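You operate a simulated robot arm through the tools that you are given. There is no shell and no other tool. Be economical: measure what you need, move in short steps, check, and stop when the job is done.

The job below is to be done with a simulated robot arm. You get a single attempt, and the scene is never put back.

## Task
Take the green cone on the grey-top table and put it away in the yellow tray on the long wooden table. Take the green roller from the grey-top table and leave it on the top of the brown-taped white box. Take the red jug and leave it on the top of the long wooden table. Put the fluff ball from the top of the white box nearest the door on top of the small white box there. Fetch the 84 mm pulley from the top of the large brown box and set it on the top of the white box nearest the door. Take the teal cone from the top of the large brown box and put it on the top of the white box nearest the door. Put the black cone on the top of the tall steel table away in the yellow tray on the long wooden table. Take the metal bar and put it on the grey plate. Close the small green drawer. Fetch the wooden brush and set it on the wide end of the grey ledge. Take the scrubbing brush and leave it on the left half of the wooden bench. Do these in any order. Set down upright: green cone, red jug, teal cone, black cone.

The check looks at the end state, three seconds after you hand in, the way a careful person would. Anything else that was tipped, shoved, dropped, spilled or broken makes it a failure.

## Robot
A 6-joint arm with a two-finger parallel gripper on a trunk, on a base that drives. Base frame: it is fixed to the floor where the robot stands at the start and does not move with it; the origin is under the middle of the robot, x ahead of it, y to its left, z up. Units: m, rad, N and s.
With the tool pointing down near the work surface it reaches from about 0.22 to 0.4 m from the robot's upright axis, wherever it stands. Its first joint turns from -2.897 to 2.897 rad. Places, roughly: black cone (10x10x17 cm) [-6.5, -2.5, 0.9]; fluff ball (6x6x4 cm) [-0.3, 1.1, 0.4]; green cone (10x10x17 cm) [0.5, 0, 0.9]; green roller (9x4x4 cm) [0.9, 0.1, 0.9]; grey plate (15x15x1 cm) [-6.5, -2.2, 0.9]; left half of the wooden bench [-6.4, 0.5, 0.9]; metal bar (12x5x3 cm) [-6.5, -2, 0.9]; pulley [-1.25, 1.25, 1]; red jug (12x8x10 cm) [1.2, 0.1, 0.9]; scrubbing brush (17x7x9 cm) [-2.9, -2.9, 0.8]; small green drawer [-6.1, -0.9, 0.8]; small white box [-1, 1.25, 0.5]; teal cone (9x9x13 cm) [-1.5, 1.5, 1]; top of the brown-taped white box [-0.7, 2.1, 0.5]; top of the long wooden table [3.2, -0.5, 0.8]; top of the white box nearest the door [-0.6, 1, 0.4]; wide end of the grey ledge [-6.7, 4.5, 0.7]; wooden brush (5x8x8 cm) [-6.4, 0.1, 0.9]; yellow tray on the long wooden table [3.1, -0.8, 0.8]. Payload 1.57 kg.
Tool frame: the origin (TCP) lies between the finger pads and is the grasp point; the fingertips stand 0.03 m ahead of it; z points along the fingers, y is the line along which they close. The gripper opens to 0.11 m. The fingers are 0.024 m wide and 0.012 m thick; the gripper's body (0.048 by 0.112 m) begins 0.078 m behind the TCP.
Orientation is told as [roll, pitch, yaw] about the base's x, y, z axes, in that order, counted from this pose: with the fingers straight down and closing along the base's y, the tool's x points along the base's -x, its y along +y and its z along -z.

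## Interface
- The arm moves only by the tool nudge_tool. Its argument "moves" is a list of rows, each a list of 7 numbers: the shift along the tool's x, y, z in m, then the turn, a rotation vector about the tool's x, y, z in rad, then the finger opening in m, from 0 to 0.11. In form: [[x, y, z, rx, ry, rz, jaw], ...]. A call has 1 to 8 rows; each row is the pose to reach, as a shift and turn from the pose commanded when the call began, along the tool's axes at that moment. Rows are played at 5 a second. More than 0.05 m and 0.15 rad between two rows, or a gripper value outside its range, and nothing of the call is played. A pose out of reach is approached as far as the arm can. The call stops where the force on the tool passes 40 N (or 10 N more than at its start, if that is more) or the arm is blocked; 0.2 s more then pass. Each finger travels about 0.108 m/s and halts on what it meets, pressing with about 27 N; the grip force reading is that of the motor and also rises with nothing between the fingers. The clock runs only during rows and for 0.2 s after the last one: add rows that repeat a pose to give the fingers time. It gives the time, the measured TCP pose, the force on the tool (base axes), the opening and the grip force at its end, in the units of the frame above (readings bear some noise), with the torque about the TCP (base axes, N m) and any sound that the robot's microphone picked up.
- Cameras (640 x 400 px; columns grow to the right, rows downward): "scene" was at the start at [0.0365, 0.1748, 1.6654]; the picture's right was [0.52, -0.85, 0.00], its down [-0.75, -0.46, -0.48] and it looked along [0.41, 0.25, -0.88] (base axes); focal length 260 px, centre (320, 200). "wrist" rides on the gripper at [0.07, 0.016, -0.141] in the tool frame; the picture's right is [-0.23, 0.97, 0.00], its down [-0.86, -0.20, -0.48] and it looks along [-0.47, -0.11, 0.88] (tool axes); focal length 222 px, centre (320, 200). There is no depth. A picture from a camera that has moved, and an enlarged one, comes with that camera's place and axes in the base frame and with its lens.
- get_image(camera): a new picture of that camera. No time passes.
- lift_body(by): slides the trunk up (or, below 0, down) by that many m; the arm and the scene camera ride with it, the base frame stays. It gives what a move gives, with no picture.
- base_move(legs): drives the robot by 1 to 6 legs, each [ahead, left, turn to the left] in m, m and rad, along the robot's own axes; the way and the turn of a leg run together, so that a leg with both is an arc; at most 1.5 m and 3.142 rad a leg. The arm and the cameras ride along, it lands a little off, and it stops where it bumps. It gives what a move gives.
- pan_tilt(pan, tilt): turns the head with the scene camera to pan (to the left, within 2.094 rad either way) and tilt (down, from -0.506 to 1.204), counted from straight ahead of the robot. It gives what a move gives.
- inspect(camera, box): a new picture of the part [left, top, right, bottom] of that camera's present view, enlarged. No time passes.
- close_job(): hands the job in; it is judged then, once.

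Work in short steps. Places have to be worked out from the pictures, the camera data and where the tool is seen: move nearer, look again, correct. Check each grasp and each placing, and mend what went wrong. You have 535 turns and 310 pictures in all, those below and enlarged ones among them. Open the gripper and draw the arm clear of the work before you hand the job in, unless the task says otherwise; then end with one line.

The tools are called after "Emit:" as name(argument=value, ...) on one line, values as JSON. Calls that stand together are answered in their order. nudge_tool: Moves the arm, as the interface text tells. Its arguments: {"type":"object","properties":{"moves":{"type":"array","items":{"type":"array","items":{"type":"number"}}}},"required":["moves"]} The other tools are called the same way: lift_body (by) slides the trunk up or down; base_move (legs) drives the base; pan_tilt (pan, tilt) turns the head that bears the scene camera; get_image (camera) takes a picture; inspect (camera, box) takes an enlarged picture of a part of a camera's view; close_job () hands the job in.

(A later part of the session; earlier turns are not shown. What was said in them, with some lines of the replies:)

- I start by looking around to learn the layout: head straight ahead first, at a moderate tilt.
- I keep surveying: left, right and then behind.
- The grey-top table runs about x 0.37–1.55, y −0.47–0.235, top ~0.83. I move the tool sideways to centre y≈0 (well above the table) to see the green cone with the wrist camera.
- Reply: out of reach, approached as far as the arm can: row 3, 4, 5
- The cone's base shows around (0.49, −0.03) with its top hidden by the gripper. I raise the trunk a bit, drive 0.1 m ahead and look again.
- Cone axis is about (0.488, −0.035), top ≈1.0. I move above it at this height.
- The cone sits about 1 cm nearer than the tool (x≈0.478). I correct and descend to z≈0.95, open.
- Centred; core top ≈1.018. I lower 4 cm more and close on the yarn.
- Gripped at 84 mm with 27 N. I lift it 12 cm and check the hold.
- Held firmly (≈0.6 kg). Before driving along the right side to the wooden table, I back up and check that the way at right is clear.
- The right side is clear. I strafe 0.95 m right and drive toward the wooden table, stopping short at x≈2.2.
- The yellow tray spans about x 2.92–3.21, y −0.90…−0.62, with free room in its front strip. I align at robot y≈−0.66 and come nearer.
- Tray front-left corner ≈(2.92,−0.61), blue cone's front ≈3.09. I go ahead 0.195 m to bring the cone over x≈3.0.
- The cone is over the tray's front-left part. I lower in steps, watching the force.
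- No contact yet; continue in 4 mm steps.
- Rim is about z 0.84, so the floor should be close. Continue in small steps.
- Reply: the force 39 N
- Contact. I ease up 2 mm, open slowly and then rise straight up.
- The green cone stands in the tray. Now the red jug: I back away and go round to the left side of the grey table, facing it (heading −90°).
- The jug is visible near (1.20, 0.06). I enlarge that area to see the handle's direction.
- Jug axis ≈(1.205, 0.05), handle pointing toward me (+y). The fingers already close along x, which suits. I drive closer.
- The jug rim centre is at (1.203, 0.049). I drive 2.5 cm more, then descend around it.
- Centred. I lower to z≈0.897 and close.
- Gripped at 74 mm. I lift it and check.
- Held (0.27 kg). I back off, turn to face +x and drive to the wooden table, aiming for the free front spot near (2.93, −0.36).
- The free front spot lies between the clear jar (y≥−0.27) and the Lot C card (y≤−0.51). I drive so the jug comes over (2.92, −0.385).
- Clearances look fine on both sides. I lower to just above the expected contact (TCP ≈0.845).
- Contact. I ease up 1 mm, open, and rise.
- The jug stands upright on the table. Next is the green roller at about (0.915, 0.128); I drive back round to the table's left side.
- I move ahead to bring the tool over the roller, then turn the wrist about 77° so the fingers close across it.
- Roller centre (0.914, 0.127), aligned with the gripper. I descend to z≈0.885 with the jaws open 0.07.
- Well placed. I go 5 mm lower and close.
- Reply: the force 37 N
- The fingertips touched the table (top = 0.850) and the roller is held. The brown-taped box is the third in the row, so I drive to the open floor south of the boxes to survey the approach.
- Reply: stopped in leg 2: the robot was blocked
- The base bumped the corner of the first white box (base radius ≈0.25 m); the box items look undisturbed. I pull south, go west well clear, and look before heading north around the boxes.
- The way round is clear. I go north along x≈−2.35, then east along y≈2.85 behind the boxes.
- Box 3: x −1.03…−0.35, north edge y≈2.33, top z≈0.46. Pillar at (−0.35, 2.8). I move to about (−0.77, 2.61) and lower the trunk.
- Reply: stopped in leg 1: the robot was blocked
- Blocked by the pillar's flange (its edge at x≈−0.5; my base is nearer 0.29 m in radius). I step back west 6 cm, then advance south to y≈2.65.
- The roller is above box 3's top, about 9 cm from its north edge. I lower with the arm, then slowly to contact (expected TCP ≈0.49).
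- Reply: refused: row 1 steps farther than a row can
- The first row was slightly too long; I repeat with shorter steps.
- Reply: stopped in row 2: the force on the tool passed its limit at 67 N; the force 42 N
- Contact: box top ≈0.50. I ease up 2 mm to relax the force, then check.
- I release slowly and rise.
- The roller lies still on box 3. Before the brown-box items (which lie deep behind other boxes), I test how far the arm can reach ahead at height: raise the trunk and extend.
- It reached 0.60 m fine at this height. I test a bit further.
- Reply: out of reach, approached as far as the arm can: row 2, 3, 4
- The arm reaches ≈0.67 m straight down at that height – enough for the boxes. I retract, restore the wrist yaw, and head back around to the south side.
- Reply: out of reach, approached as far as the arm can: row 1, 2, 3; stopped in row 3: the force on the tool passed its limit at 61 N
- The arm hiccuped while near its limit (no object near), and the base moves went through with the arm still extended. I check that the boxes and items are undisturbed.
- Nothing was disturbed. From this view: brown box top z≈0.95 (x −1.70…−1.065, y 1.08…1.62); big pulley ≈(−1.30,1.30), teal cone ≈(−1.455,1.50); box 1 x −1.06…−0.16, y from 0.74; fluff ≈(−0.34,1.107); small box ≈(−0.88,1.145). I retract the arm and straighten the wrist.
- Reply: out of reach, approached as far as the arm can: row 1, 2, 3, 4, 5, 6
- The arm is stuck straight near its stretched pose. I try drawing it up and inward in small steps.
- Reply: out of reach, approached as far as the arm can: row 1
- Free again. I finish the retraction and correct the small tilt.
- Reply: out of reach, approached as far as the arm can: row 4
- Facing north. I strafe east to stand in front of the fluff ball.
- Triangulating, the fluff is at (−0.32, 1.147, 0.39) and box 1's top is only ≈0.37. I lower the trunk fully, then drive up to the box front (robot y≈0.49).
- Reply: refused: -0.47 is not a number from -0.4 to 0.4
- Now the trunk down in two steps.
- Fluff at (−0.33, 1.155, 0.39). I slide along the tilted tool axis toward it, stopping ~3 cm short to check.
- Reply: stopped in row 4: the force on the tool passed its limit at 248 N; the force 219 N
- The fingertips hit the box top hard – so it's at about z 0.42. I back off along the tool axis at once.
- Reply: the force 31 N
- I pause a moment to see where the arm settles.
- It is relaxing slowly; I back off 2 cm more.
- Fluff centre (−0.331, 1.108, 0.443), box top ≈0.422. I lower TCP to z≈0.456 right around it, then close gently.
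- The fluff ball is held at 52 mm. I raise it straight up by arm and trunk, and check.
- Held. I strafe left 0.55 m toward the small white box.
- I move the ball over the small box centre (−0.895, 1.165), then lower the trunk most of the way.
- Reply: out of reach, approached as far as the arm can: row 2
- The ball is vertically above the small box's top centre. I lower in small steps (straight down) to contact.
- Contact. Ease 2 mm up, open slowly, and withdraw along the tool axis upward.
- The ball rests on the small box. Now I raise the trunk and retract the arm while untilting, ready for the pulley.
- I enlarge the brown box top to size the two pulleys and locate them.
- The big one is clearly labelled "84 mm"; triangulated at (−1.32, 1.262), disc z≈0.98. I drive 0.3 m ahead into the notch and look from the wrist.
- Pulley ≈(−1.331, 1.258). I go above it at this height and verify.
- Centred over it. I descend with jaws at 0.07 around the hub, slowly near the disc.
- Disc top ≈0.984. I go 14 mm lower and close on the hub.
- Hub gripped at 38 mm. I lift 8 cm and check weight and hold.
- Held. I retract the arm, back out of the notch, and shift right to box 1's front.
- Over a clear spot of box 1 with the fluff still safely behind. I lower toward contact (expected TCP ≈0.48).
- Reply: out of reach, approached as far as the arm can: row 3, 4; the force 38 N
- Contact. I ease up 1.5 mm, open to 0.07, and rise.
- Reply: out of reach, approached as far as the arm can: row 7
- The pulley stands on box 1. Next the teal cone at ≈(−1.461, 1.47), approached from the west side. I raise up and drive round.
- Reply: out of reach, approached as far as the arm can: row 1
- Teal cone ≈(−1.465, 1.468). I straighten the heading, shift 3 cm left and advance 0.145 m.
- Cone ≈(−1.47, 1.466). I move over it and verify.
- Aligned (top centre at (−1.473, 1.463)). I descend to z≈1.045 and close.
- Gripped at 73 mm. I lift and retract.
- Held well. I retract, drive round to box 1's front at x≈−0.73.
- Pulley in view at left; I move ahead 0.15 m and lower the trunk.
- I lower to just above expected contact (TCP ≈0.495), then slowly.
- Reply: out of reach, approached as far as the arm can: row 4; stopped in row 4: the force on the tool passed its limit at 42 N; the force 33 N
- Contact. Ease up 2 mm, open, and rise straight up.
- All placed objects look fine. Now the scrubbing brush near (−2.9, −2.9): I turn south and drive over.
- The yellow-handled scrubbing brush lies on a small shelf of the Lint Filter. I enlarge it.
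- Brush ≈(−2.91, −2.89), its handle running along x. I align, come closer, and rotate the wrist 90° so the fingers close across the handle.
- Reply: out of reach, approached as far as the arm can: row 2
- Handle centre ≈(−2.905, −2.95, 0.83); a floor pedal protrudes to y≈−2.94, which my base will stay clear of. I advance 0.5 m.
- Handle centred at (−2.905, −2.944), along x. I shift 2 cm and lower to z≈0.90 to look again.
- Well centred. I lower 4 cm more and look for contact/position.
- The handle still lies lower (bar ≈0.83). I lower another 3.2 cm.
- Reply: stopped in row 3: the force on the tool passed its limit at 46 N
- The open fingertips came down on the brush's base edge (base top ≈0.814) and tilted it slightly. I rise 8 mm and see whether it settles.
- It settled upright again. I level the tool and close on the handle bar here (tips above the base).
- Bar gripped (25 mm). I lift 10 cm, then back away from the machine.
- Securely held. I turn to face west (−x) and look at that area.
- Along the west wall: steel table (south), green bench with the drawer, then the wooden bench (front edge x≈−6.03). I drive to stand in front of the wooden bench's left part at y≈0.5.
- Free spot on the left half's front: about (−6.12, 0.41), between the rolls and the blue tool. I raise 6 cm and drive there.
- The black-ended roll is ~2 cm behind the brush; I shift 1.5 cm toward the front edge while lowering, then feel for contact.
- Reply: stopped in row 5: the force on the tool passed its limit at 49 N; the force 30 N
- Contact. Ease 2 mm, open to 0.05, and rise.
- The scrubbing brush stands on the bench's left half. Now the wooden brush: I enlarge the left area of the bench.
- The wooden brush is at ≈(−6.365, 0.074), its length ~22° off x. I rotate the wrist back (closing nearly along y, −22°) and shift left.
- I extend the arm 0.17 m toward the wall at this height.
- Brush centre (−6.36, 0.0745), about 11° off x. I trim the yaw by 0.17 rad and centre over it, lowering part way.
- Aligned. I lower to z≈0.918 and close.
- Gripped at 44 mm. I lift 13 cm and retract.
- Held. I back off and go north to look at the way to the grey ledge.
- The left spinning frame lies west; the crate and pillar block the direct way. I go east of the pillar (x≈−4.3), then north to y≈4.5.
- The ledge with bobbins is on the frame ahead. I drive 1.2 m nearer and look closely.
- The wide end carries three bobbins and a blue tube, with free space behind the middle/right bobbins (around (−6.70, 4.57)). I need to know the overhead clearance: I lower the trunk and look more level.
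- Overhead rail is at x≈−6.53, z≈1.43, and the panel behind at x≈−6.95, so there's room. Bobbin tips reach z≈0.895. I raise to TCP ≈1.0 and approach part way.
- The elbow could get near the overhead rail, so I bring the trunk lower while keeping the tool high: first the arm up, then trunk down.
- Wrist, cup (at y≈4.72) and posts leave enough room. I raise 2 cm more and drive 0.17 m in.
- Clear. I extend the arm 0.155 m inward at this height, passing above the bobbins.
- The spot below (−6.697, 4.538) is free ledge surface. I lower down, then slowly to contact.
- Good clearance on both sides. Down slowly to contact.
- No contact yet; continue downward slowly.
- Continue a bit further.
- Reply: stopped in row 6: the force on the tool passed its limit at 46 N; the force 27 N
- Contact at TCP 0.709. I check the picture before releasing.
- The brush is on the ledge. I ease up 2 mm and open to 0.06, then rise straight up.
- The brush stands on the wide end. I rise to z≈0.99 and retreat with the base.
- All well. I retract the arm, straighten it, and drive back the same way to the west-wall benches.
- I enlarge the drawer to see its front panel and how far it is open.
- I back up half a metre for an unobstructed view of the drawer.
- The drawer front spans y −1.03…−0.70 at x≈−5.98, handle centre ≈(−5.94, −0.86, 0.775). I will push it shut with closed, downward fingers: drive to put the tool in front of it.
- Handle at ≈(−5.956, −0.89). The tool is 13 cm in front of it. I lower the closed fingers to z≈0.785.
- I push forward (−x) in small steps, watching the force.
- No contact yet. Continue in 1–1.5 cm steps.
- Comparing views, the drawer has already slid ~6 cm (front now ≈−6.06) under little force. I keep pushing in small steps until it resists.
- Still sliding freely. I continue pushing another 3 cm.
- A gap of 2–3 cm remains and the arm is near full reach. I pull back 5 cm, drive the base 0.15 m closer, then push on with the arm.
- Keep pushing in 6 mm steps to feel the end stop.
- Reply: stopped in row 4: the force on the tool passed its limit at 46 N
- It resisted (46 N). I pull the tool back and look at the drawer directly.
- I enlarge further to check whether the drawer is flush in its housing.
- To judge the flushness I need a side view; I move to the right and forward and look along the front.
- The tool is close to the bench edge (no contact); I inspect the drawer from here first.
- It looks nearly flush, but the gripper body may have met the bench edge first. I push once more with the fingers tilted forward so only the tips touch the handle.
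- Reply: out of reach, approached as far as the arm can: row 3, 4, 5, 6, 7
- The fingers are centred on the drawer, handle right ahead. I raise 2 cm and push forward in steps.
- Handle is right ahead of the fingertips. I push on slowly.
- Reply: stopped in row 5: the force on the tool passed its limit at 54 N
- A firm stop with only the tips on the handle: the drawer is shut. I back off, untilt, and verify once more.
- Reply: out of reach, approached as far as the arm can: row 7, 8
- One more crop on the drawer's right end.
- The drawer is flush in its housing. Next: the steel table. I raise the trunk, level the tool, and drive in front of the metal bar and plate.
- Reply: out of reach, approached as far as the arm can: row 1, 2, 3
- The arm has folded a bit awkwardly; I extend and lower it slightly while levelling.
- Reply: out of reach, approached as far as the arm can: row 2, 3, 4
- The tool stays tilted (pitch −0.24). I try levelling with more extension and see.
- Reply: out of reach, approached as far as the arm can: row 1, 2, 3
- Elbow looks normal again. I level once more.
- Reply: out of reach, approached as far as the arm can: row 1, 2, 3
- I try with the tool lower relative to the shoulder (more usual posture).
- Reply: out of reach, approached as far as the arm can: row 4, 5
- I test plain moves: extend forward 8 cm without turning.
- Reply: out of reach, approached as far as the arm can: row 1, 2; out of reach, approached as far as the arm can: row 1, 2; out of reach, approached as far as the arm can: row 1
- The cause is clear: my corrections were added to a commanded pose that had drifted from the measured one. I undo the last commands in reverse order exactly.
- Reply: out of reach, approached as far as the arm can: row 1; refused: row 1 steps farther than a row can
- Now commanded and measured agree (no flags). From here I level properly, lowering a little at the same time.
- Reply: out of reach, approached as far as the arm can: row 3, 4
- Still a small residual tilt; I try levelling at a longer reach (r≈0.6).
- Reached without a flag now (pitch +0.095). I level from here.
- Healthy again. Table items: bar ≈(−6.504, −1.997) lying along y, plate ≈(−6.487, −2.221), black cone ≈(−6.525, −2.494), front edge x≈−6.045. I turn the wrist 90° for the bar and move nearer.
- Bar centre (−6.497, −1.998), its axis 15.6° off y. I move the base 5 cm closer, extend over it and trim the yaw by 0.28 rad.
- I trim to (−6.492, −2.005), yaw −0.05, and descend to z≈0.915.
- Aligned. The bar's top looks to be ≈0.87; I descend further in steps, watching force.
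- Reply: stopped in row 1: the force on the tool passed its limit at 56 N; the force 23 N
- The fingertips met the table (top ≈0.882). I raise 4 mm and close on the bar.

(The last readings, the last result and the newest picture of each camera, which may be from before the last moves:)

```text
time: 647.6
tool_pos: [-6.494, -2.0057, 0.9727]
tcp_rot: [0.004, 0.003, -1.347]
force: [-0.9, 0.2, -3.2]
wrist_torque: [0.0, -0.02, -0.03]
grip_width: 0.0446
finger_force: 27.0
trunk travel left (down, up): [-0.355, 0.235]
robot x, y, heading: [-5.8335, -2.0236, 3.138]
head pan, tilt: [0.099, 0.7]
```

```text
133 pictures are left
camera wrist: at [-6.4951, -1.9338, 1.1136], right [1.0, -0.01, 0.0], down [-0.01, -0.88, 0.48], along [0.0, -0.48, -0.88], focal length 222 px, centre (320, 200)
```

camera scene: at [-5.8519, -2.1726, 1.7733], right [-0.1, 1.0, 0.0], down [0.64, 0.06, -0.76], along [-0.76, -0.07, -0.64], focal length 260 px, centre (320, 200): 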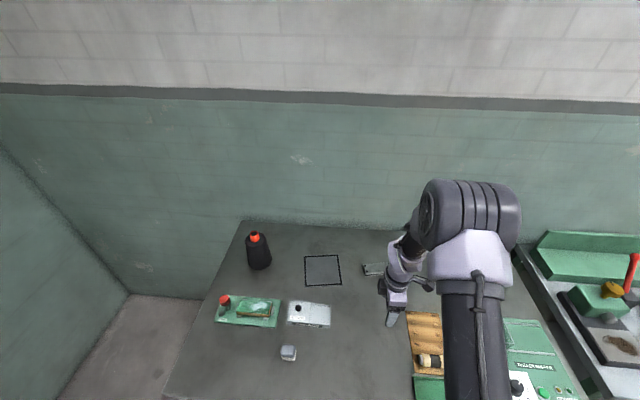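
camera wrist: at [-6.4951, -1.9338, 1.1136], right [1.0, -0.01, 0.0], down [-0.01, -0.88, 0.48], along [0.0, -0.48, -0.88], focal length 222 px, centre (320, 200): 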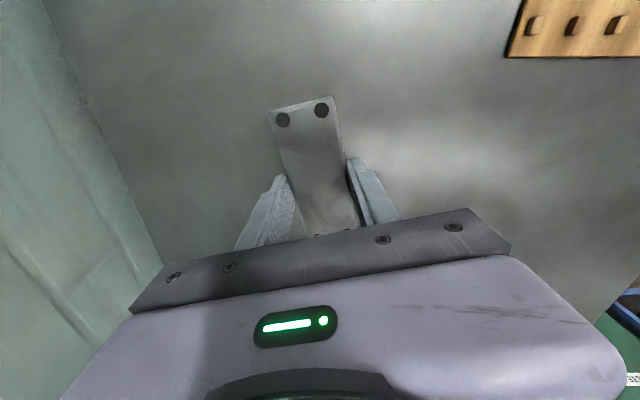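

Held (0.33 kg). I strafe the base left 0.21 m to bring it over the plate at (−6.46, −2.219).

Emit:
base_move(legs=[[0, 0.213, 0]])

Emit:
nudge_tool(moves=[[0.0, 0.015, 0, 0, 0, 0.1, 0.03], [0.0, 0.03, 0, 0, 0, 0.2, 0.03]])

Emit:
get_image(camera="wrist")

Emit:
get_image(camera="scene")

```text
time: 649.3
tool_pos: [-6.4946, -2.2207, 0.9723]
tcp_rot: [0.004, 0.001, -1.346]
force: [0.4, -0.3, -3.1]
wrist_torque: [0.03, -0.04, -0.01]
grip_width: 0.0448
finger_force: 27.0
trunk travel left (down, up): [-0.355, 0.235]
robot x, y, heading: [-5.8365, -2.2435, 3.137]
head pan, tilt: [0.099, 0.7]
```

```text
time: 649.9
tool_pos: [-6.4653, -2.2153, 0.9723]
tcp_rot: [0.004, 0.003, -1.549]
force: [0.1, 0.7, -3.6]
wrist_torque: [0.01, 0.0, 0.0]
grip_width: 0.0448
finger_force: 26.5
trunk travel left (down, up): [-0.355, 0.235]
robot x, y, heading: [-5.838, -2.2417, 3.143]
head pan, tilt: [0.099, 0.7]
```

```text
132 pictures are left
camera wrist: at [-6.4517, -2.1448, 1.113], right [0.98, -0.2, 0.0], down [-0.18, -0.86, 0.48], along [-0.1, -0.47, -0.88], focal length 222 px, centre (320, 200)
```

wrist: 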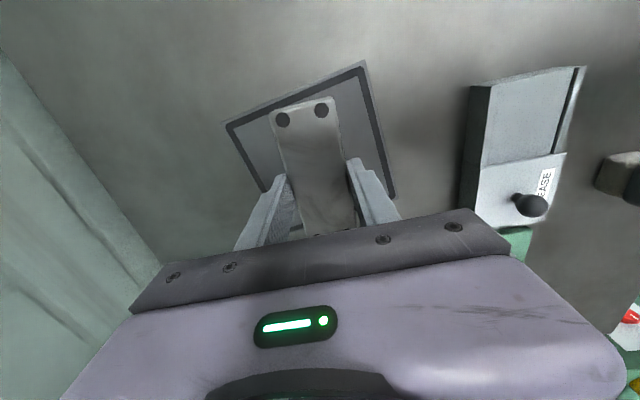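

```text
131 pictures are left
camera scene: at [-5.901, -2.3871, 1.7734], right [-0.1, 1.0, 0.0], down [0.64, 0.06, -0.76], along [-0.76, -0.07, -0.64], focal length 260 px, centre (320, 200)
```

scene: 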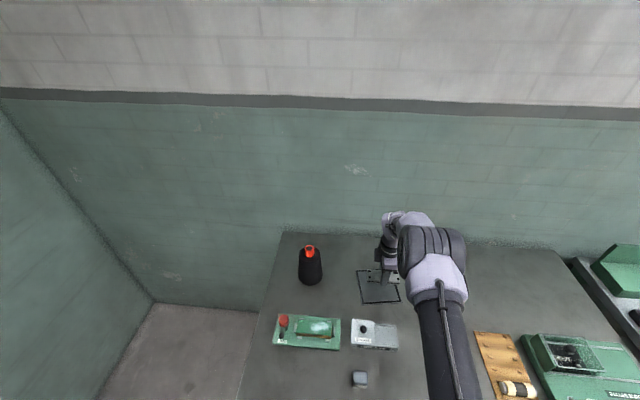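

Plate centre (−6.47, −2.22), turned ~9°. I trim the yaw and position and lower onto it.

Emit:
nudge_tool(moves=[[-0.003, -0.003, 0.01, 0, 0, -0.07, 0.03], [-0.005, -0.005, 0.025, 0, 0, -0.13, 0.03], [-0.005, -0.005, 0.036, 0, 0, -0.13, 0.03], [-0.005, -0.005, 0.041, 0, 0, -0.13, 0.03], [-0.005, -0.005, 0.045, 0, 0, -0.13, 0.03], [-0.005, -0.005, 0.049, 0, 0, -0.13, 0.03]])

Emit:
get_image(camera="wrist")

```text
time: 651.3
tool_pos: [-6.4707, -2.2193, 0.9231]
tcp_rot: [0.003, 0.002, -1.416]
force: [-0.1, -0.1, -3.4]
wrist_torque: [0.02, 0.0, -0.02]
grip_width: 0.0446
finger_force: 26.7
trunk travel left (down, up): [-0.355, 0.235]
robot x, y, heading: [-5.8366, -2.2372, 3.136]
head pan, tilt: [0.099, 0.7]
```

```text
130 pictures are left
camera wrist: at [-6.4663, -2.1483, 1.0643], right [1.0, -0.07, 0.0], down [-0.07, -0.88, 0.48], along [-0.03, -0.47, -0.88], focal length 222 px, centre (320, 200)
```

wrist: 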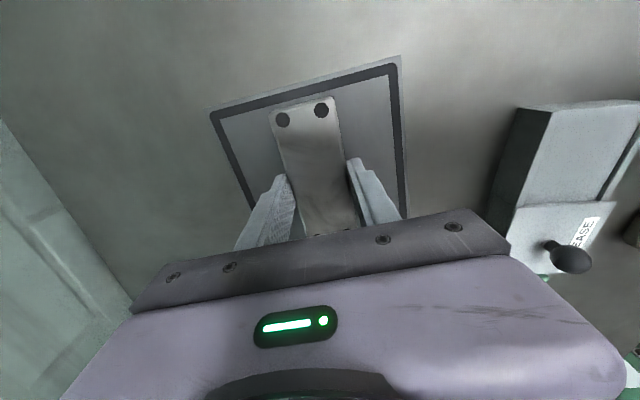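

Well within the plate. Slowly down to contact.

Emit:
nudge_tool(moves=[[0, 0, 0.002, 0, 0, 0, 0.03], [0, 0, 0.004, 0, 0, 0, 0.03], [0, 0, 0.006, 0, 0, 0, 0.03], [0, 0, 0.008, 0, 0, 0, 0.03]])

```text
time: 652.3
tool_pos: [-6.4709, -2.2193, 0.9176]
tcp_rot: [0.001, 0.001, -1.415]
force: [0.2, -1.1, 7.2]
wrist_torque: [-0.34, 0.0, -0.05]
grip_width: 0.0449
finger_force: 27.1
trunk travel left (down, up): [-0.355, 0.235]
robot x, y, heading: [-5.8366, -2.238, 3.135]
head pan, tilt: [0.099, 0.7]
```

Contact. I open and rise.

Emit:
nudge_tool(moves=[[0, 0, 0, 0, 0, 0, 0.05], [0, 0, 0, 0, 0, 0, 0.06], [0, 0, 0, 0, 0, 0, 0.07], [0, 0, -0.03, 0, 0, 0, 0.07], [0, 0, -0.07, 0, 0, 0, 0.07], [0, 0, -0.11, 0, 0, 0, 0.07], [0, 0, -0.15, 0, 0, 0, 0.07]])

Emit:
get_image(camera="wrist")

```text
time: 653.9
tool_pos: [-6.4695, -2.219, 1.0659]
tcp_rot: [0.004, 0.001, -1.415]
force: [0.8, -0.1, 0.9]
wrist_torque: [0.04, 0.03, 0.0]
grip_width: 0.0702
finger_force: 0.1
trunk travel left (down, up): [-0.355, 0.235]
robot x, y, heading: [-5.8383, -2.2399, 3.139]
head pan, tilt: [0.099, 0.7]
```

```text
129 pictures are left
camera wrist: at [-6.4654, -2.1481, 1.2063], right [1.0, -0.07, 0.0], down [-0.07, -0.88, 0.48], along [-0.03, -0.47, -0.88], focal length 222 px, centre (320, 200)
```

wrist: 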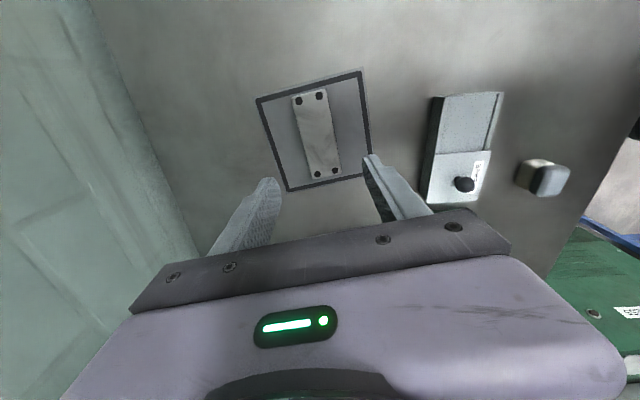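

The bar sits centred on the plate. Now the black cone at ≈(−6.482, −2.478). I rise, turn the wrist back to normal and then shift left.

Emit:
nudge_tool(moves=[[0, 0, -0.03, 0, 0, 0.15, 0.08], [0, 0, -0.06, 0, 0, 0.3, 0.09], [0, 0, -0.06, 0, 0, 0.45, 0.1], [0, 0, -0.06, 0, 0, 0.6, 0.11], [0, 0, -0.06, 0, 0, 0.75, 0.11], [0, 0, -0.06, 0, 0, 0.9, 0.11], [0, 0, -0.06, 0, 0, 1.05, 0.11], [0, 0, -0.06, 0, 0, 1.2, 0.11]])

Emit:
nudge_tool(moves=[[0, 0, 0, 0, 0, 0.14, 0.11], [0, 0, 0, 0, 0, 0.28, 0.11], [0, 0, 0, 0, 0, 0.42, 0.11], [0, 0, 0, 0, 0, 0.53, 0.11]])

Emit:
get_image(camera="wrist")

```text
time: 655.7
tool_pos: [-6.4716, -2.2192, 1.1256]
tcp_rot: [-0.002, 0.002, -2.617]
force: [-0.5, 0.7, -0.3]
wrist_torque: [0.02, 0.0, -0.04]
grip_width: 0.11
finger_force: 0.0
trunk travel left (down, up): [-0.355, 0.235]
robot x, y, heading: [-5.8369, -2.2386, 3.138]
head pan, tilt: [0.099, 0.7]
```

```text
time: 656.7
tool_pos: [-6.4731, -2.219, 1.1257]
tcp_rot: [-0.003, 0.004, 3.135]
force: [-0.3, -0.2, 0.7]
wrist_torque: [-0.03, 0.0, -0.02]
grip_width: 0.1099
finger_force: 0.0
trunk travel left (down, up): [-0.355, 0.235]
robot x, y, heading: [-5.837, -2.2411, 3.137]
head pan, tilt: [0.099, 0.7]
```

```text
128 pictures are left
camera wrist: at [-6.4028, -2.2367, 1.2664], right [-0.23, -0.97, 0.0], down [-0.86, 0.2, 0.48], along [-0.46, 0.11, -0.88], focal length 222 px, centre (320, 200)
```

wrist: 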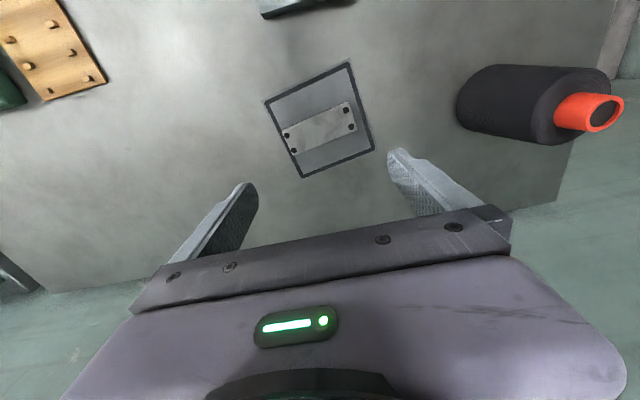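

Cone top at (−6.485, −2.481). I strafe left 0.262 m.

Emit:
base_move(legs=[[0, 0.262, 0]])

Emit:
get_image(camera="wrist")

```text
time: 658.6
tool_pos: [-6.4723, -2.4773, 1.1261]
tcp_rot: [-0.003, 0.005, 3.133]
force: [0.7, -0.7, 0.0]
wrist_torque: [0.06, 0.0, 0.05]
grip_width: 0.1101
finger_force: 0.1
trunk travel left (down, up): [-0.355, 0.235]
robot x, y, heading: [-5.8397, -2.4964, 3.134]
head pan, tilt: [0.099, 0.7]
```

```text
127 pictures are left
camera wrist: at [-6.404, -2.494, 1.2664], right [-0.24, -0.97, 0.0], down [-0.85, 0.2, 0.48], along [-0.46, 0.12, -0.88], focal length 222 px, centre (320, 200)
```

wrist: 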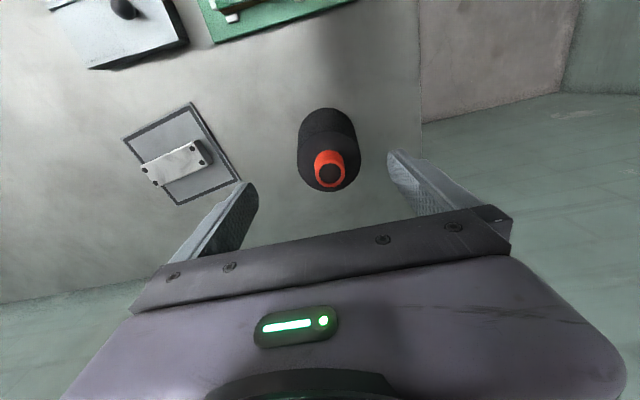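

Centred within ~1 cm. I trim and descend to z≈0.99, then close.

Emit:
nudge_tool(moves=[[-0.012, 0.007, 0.03, 0, 0, 0, 0.11], [-0.012, 0.007, 0.07, 0, 0, 0, 0.11], [-0.012, 0.007, 0.105, 0, 0, 0, 0.11], [-0.012, 0.007, 0.134, 0, 0, 0, 0.11]])

Emit:
get_image(camera="wrist")

```text
time: 659.6
tool_pos: [-6.4846, -2.4841, 0.9916]
tcp_rot: [-0.005, 0.003, 3.133]
force: [-0.7, 0.1, -0.1]
wrist_torque: [0.0, -0.01, -0.01]
grip_width: 0.1097
finger_force: 0.1
trunk travel left (down, up): [-0.355, 0.235]
robot x, y, heading: [-5.8368, -2.4975, 3.133]
head pan, tilt: [0.099, 0.7]
```

```text
126 pictures are left
camera wrist: at [-6.4164, -2.5002, 1.1328], right [-0.24, -0.97, 0.0], down [-0.85, 0.21, 0.48], along [-0.46, 0.12, -0.88], focal length 222 px, centre (320, 200)
```

wrist: 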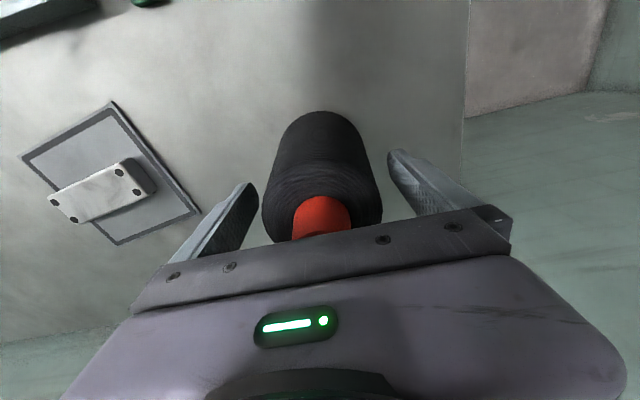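

Emit:
nudge_tool(moves=[[0, 0, 0, 0, 0, 0, 0.09], [0, 0, 0, 0, 0, 0, 0.065], [0, 0, 0, 0, 0, 0, 0.04], [0, 0, 0, 0, 0, 0, 0.04], [0, 0, 0, 0, 0, 0, 0.04]])

Emit:
nudge_tool(moves=[[0, 0, -0.03, 0, 0, 0, 0.04], [0, 0, -0.07, 0, 0, 0, 0.04], [0, 0, -0.11, 0, 0, 0, 0.04]])

Emit:
get_image(camera="wrist")

```text
time: 660.8
tool_pos: [-6.4851, -2.4834, 0.9919]
tcp_rot: [-0.003, 0.004, 3.133]
force: [0.0, -1.5, 0.2]
wrist_torque: [-0.17, 0.0, 0.02]
grip_width: 0.0839
finger_force: 27.1
trunk travel left (down, up): [-0.355, 0.235]
robot x, y, heading: [-5.8382, -2.4945, 3.135]
head pan, tilt: [0.099, 0.7]
```

```text
time: 661.6
tool_pos: [-6.4832, -2.4831, 1.1009]
tcp_rot: [-0.004, 0.003, 3.135]
force: [0.1, -0.3, -5.7]
wrist_torque: [0.02, 0.01, 0.01]
grip_width: 0.0837
finger_force: 27.0
trunk travel left (down, up): [-0.355, 0.235]
robot x, y, heading: [-5.84, -2.4986, 3.134]
head pan, tilt: [0.099, 0.7]
```

```text
125 pictures are left
camera wrist: at [-6.4151, -2.5, 1.2419], right [-0.23, -0.97, 0.0], down [-0.86, 0.2, 0.48], along [-0.46, 0.12, -0.88], focal length 222 px, centre (320, 200)
```

wrist: 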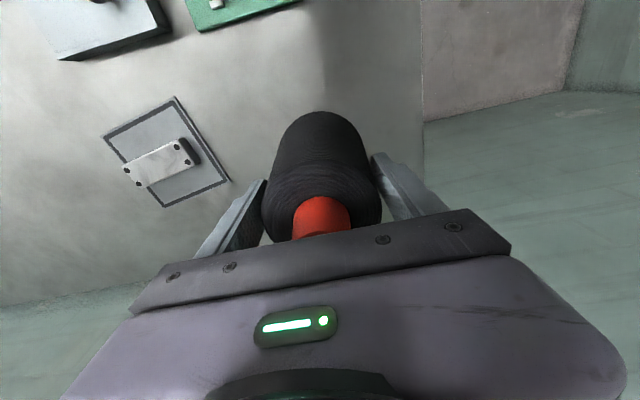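

The black cone is held (0.58 kg). I lift 10 cm more, back off, retract the arm, and turn to face east.

Emit:
lift_body(by=0.1)

Emit:
base_move(legs=[[-0.7, 0, 0]])

Emit:
nudge_tool(moves=[[0.04, 0, 0.01, 0, 0, 0, 0.04], [0.08, 0, 0.03, 0, 0, 0, 0.04], [0.12, 0, 0.05, 0, 0, 0, 0.04], [0.16, 0, 0.07, 0, 0, 0, 0.04], [0.2, 0, 0.09, 0, 0, 0, 0.04], [0.23, 0, 0.11, 0, 0, 0, 0.04]])

Emit:
base_move(legs=[[-0.2, -1.0, 0], [0, 0, 1.571], [0, 0, 1.571]])

Emit:
get_image(camera="wrist")

```text
time: 662.9
tool_pos: [-6.4846, -2.4825, 1.2003]
tcp_rot: [-0.003, 0.004, 3.133]
force: [0.9, -0.3, -5.6]
wrist_torque: [-0.05, -0.03, 0.02]
grip_width: 0.0836
finger_force: 27.2
trunk travel left (down, up): [-0.455, 0.135]
robot x, y, heading: [-5.8343, -2.5012, 3.135]
head pan, tilt: [0.099, 0.7]
```

```text
time: 666.7
tool_pos: [-5.7876, -2.4839, 1.2014]
tcp_rot: [-0.003, 0.003, 3.123]
force: [0.6, -0.2, -5.2]
wrist_torque: [-0.01, -0.02, 0.02]
grip_width: 0.0839
finger_force: 26.7
trunk travel left (down, up): [-0.455, 0.135]
robot x, y, heading: [-5.1408, -2.5055, 3.128]
head pan, tilt: [0.099, 0.7]
```

```text
time: 668.1
tool_pos: [-5.5558, -2.4884, 1.0908]
tcp_rot: [-0.003, 0.003, 3.126]
force: [0.0, 0.6, -5.5]
wrist_torque: [0.01, -0.02, 0.01]
grip_width: 0.0836
finger_force: 27.0
trunk travel left (down, up): [-0.455, 0.135]
robot x, y, heading: [-5.1439, -2.5064, 3.13]
head pan, tilt: [0.099, 0.7]
```

```text
time: 681.1
tool_pos: [-4.5196, -1.5175, 1.09]
tcp_rot: [-0.003, 0.004, 0.023]
force: [-0.2, -0.4, -5.4]
wrist_torque: [0.0, 0.03, 0.01]
grip_width: 0.0839
finger_force: 26.7
trunk travel left (down, up): [-0.455, 0.135]
robot x, y, heading: [-4.9381, -1.5131, 0.026]
head pan, tilt: [0.099, 0.7]
```

```text
124 pictures are left
camera wrist: at [-4.5903, -1.5021, 1.2319], right [0.2, 0.98, 0.0], down [0.86, -0.18, 0.48], along [0.47, -0.1, -0.88], focal length 222 px, centre (320, 200)
```

wrist: 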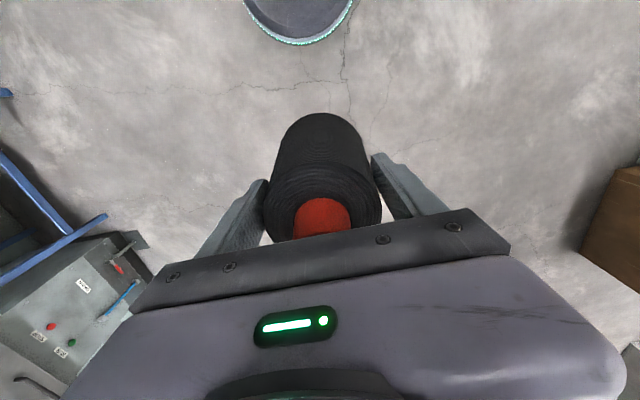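

Facing east with the cone steady. I drive along y≈−1.5 to the wooden table.

Emit:
base_move(legs=[[0, 0, -0.026], [1.45, 0, 0], [1.45, 0, 0], [1.45, 0, 0], [1.4, 0, 0], [1.2, 0, 0]])

Emit:
pan_tilt(pan=0.1, tilt=0.75)

Emit:
get_image(camera="scene")

```text
time: 714.9
tool_pos: [2.5287, -1.426, 1.0904]
tcp_rot: [-0.003, 0.002, 0.02]
force: [-0.1, -0.1, -5.7]
wrist_torque: [0.01, 0.05, -0.03]
grip_width: 0.0833
finger_force: 27.0
trunk travel left (down, up): [-0.455, 0.135]
robot x, y, heading: [2.1114, -1.4196, 0.021]
head pan, tilt: [0.099, 0.7]
```

```text
time: 715.6
tool_pos: [2.5292, -1.4256, 1.0903]
tcp_rot: [-0.004, 0.003, 0.02]
force: [-0.5, 0.9, -6.0]
wrist_torque: [-0.04, 0.03, -0.01]
grip_width: 0.0831
finger_force: 27.1
trunk travel left (down, up): [-0.455, 0.135]
robot x, y, heading: [2.1152, -1.4206, 0.02]
head pan, tilt: [0.099, 0.75]
```

```text
123 pictures are left
camera scene: at [2.174, -1.2735, 1.8691], right [0.12, -0.99, 0.0], down [-0.68, -0.08, -0.73], along [0.73, 0.09, -0.68], focal length 260 px, centre (320, 200)
```

scene: 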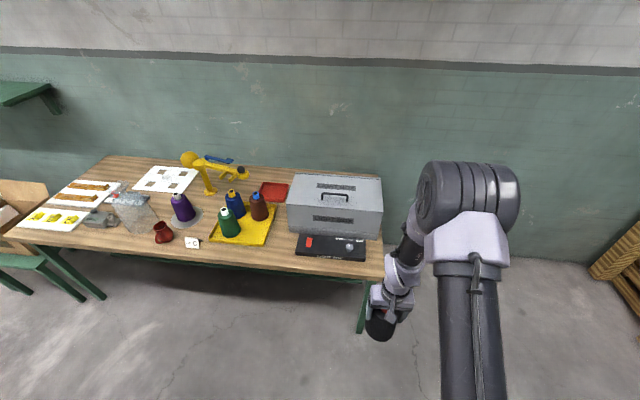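

Scene intact: jug and green cone upright. I align to the tray's free right-front spot (target (2.998, −0.822)).

Emit:
base_move(legs=[[0, 0.605, -0.02], [0.38, 0, 0]])

Emit:
get_image(camera="wrist")

Emit:
get_image(camera="scene")

```text
time: 721.1
tool_pos: [2.9061, -0.8186, 1.0909]
tcp_rot: [-0.004, 0.005, -0.005]
force: [-0.2, -0.4, -5.2]
wrist_torque: [-0.01, 0.07, -0.03]
grip_width: 0.0832
finger_force: 26.8
trunk travel left (down, up): [-0.455, 0.135]
robot x, y, heading: [2.489, -0.8068, -0.004]
head pan, tilt: [0.099, 0.75]
```

```text
122 pictures are left
camera wrist: at [2.8357, -0.8012, 1.2318], right [0.23, 0.97, 0.0], down [0.86, -0.2, 0.48], along [0.46, -0.11, -0.88], focal length 222 px, centre (320, 200)
```

wrist: 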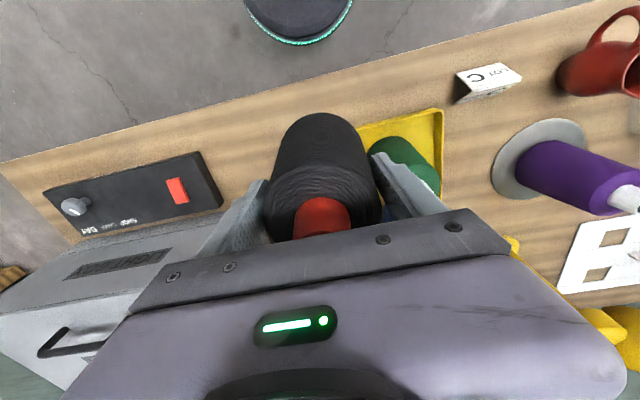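

```text
121 pictures are left
camera scene: at [2.555, -0.6571, 1.869], right [0.1, -1.0, 0.0], down [-0.68, -0.07, -0.73], along [0.73, 0.07, -0.68], focal length 260 px, centre (320, 200)
```

scene: 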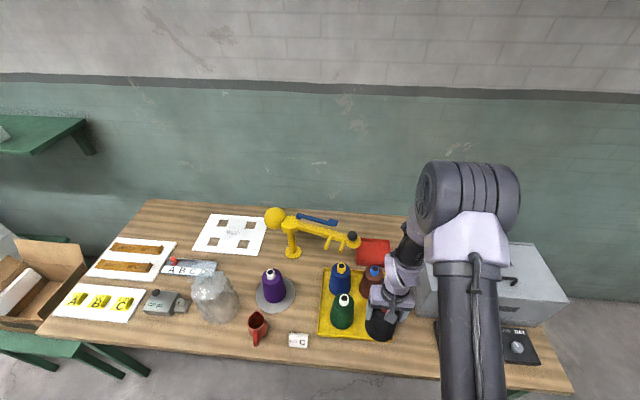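

Clear on both sides. I go ahead 0.092 m and check before lowering.

Emit:
base_move(legs=[[0.092, -0.003, 0]])

Emit:
get_image(camera="wrist")

```text
time: 722.2
tool_pos: [2.9961, -0.8223, 1.0913]
tcp_rot: [-0.005, 0.003, -0.007]
force: [0.5, 0.3, -6.0]
wrist_torque: [0.01, 0.06, 0.04]
grip_width: 0.0831
finger_force: 26.8
trunk travel left (down, up): [-0.455, 0.135]
robot x, y, heading: [2.5811, -0.8097, -0.004]
head pan, tilt: [0.099, 0.75]
```

```text
120 pictures are left
camera wrist: at [2.9263, -0.8053, 1.2317], right [0.23, 0.97, 0.0], down [0.86, -0.2, 0.48], along [0.46, -0.11, -0.88], focal length 222 px, centre (320, 200)
```

wrist: 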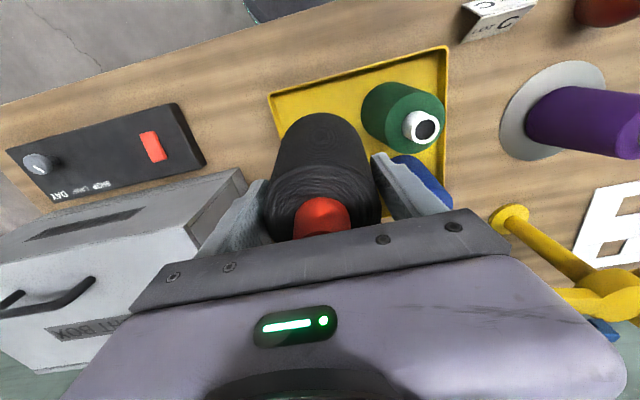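

Margins OK (green cone ~1.5 cm from my finger, light box 4 cm). I lower to just above the tray floor.

Emit:
nudge_tool(moves=[[0, 0, 0.04, 0, 0, 0, 0.04], [0, 0, 0.08, 0, 0, 0, 0.04], [0, 0, 0.12, 0, 0, 0, 0.04], [0, 0, 0.15, 0, 0, 0, 0.04], [0, 0, 0.165, 0, 0, 0, 0.04]])

Emit:
get_image(camera="wrist")

```text
time: 723.4
tool_pos: [2.9948, -0.8226, 0.9254]
tcp_rot: [-0.003, 0.004, -0.007]
force: [0.1, -0.2, -5.2]
wrist_torque: [0.01, 0.07, -0.01]
grip_width: 0.0834
finger_force: 26.9
trunk travel left (down, up): [-0.455, 0.135]
robot x, y, heading: [2.5803, -0.8113, -0.007]
head pan, tilt: [0.099, 0.75]
```

```text
119 pictures are left
camera wrist: at [2.925, -0.8053, 1.0663], right [0.23, 0.97, 0.0], down [0.86, -0.2, 0.48], along [0.46, -0.11, -0.88], focal length 222 px, centre (320, 200)
```

wrist: 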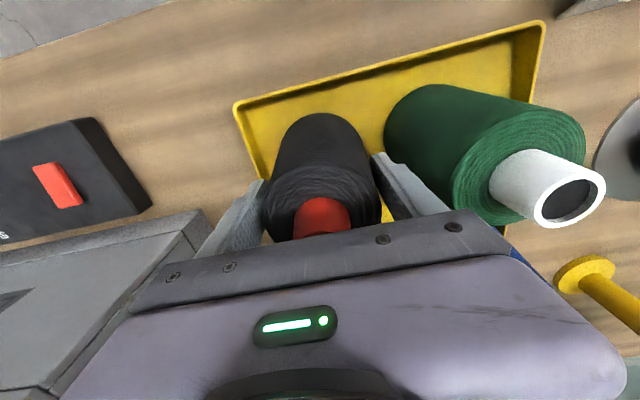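

Lowering slowly to contact.

Emit:
nudge_tool(moves=[[0, 0, 0.005, 0, 0, 0, 0.04], [0, 0, 0.009, 0, 0, 0, 0.04], [0, 0, 0.012, 0, 0, 0, 0.04], [0, 0, 0.015, 0, 0, 0, 0.04], [0, 0, 0.018, 0, 0, 0, 0.04]])

```text
time: 724.6
tool_pos: [2.9933, -0.8227, 0.91]
tcp_rot: [-0.003, 0.0, -0.006]
force: [2.5, 1.8, 38.5]
wrist_torque: [0.04, -0.17, 0.23]
grip_width: 0.084
finger_force: 26.8
trunk travel left (down, up): [-0.455, 0.135]
robot x, y, heading: [2.5843, -0.8099, -0.008]
head pan, tilt: [0.099, 0.75]
```

Contact. I ease up 2–3 mm, open to 0.1 slowly, and rise straight up.

Emit:
nudge_tool(moves=[[0, 0, -0.003, 0, 0, 0, 0.085], [0, 0, -0.003, 0, 0, 0, 0.093], [0, 0, -0.003, 0, 0, 0, 0.1], [0, 0, -0.003, 0, 0, 0, 0.1], [0, 0, -0.04, 0, 0, 0, 0.1], [0, 0, -0.08, 0, 0, 0, 0.1], [0, 0, -0.12, 0, 0, 0, 0.1], [0, 0, -0.16, 0, 0, 0, 0.1]])

Emit:
get_image(camera="wrist")

```text
time: 726.4
tool_pos: [2.9958, -0.8224, 1.0693]
tcp_rot: [-0.005, 0.004, -0.006]
force: [0.3, 0.6, 0.5]
wrist_torque: [0.0, 0.01, -0.01]
grip_width: 0.1002
finger_force: 0.2
trunk travel left (down, up): [-0.455, 0.135]
robot x, y, heading: [2.5818, -0.8106, -0.002]
head pan, tilt: [0.099, 0.75]
```

```text
118 pictures are left
camera wrist: at [2.9251, -0.8058, 1.2098], right [0.23, 0.97, 0.0], down [0.86, -0.2, 0.48], along [0.46, -0.11, -0.88], focal length 222 px, centre (320, 200)
```

wrist: 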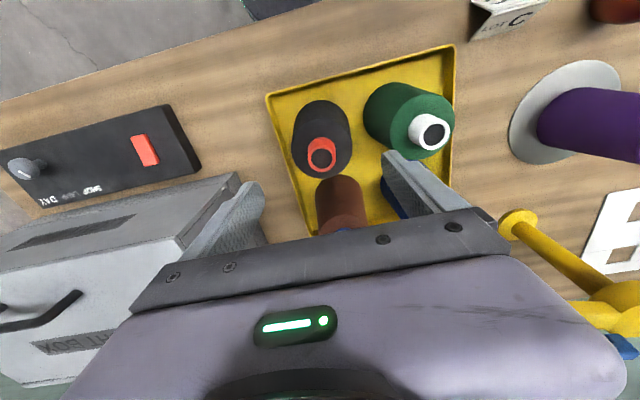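

Both cones stand upright in the tray. I back away clear of the table and take a final look.

Emit:
base_move(legs=[[-0.6, 0, 0]])

Emit:
pan_tilt(pan=0.2, tilt=0.65)

Emit:
get_image(camera="scene")

Emit:
pan_tilt(pan=2.09, tilt=0.5)

Emit:
get_image(camera="scene")

```text
time: 729.8
tool_pos: [2.3953, -0.8201, 1.0684]
tcp_rot: [-0.004, 0.003, -0.018]
force: [0.5, 0.6, -0.4]
wrist_torque: [0.01, 0.0, 0.0]
grip_width: 0.1003
finger_force: 0.1
trunk travel left (down, up): [-0.455, 0.135]
robot x, y, heading: [1.9804, -0.8004, -0.018]
head pan, tilt: [0.099, 0.75]
```

```text
time: 730.4
tool_pos: [2.3957, -0.8221, 1.0698]
tcp_rot: [-0.005, 0.003, -0.019]
force: [0.1, 0.6, 0.0]
wrist_torque: [-0.05, 0.01, 0.04]
grip_width: 0.0999
finger_force: 0.1
trunk travel left (down, up): [-0.455, 0.135]
robot x, y, heading: [1.9802, -0.8031, -0.018]
head pan, tilt: [0.201, 0.649]
```

```text
117 pictures are left
camera scene: at [2.0487, -0.6456, 1.8776], right [0.18, -0.98, 0.0], down [-0.59, -0.11, -0.8], along [0.78, 0.14, -0.6], focal length 260 px, centre (320, 200)
```

scene: 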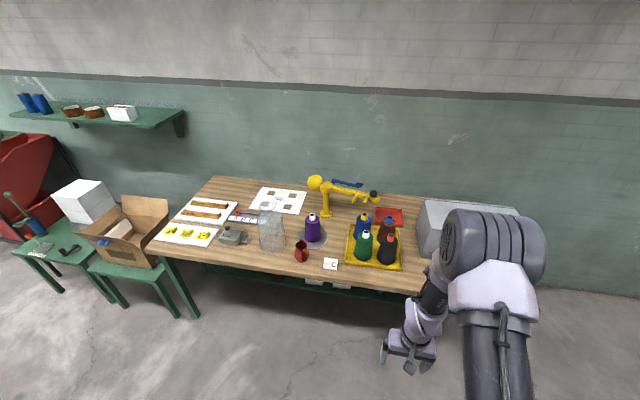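

```text
time: 732.3
tool_pos: [2.3947, -0.8215, 1.0687]
tcp_rot: [-0.004, 0.003, -0.019]
force: [0.6, 0.2, -0.3]
wrist_torque: [0.0, -0.02, 0.0]
grip_width: 0.0998
finger_force: 0.1
trunk travel left (down, up): [-0.455, 0.135]
robot x, y, heading: [1.9797, -0.8016, -0.022]
head pan, tilt: [2.089, 0.499]
```

```text
116 pictures are left
camera scene: at [1.9196, -0.5816, 1.891], right [0.88, 0.48, 0.0], down [0.23, -0.42, -0.88], along [-0.42, 0.77, -0.48], focal length 260 px, centre (320, 200)
```

scene: 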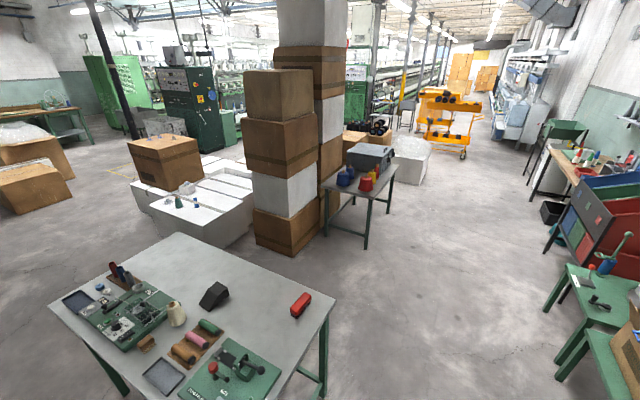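

Everything is in place, the gripper is open and the arm is clear of the work, so I hand the job in.

Emit:
close_job()

```text
The job is handed in.
```

I did all eleven tasks and handed the job in. My base bumped a white box and a pillar flange, and the gripper pressed hard on the box nearest the door (about 250 N). I saw nothing moved or damaged. The drawer was pushed to a firm stop and looked flush, and the roller and fluff ball were not re-checked close up at the end.
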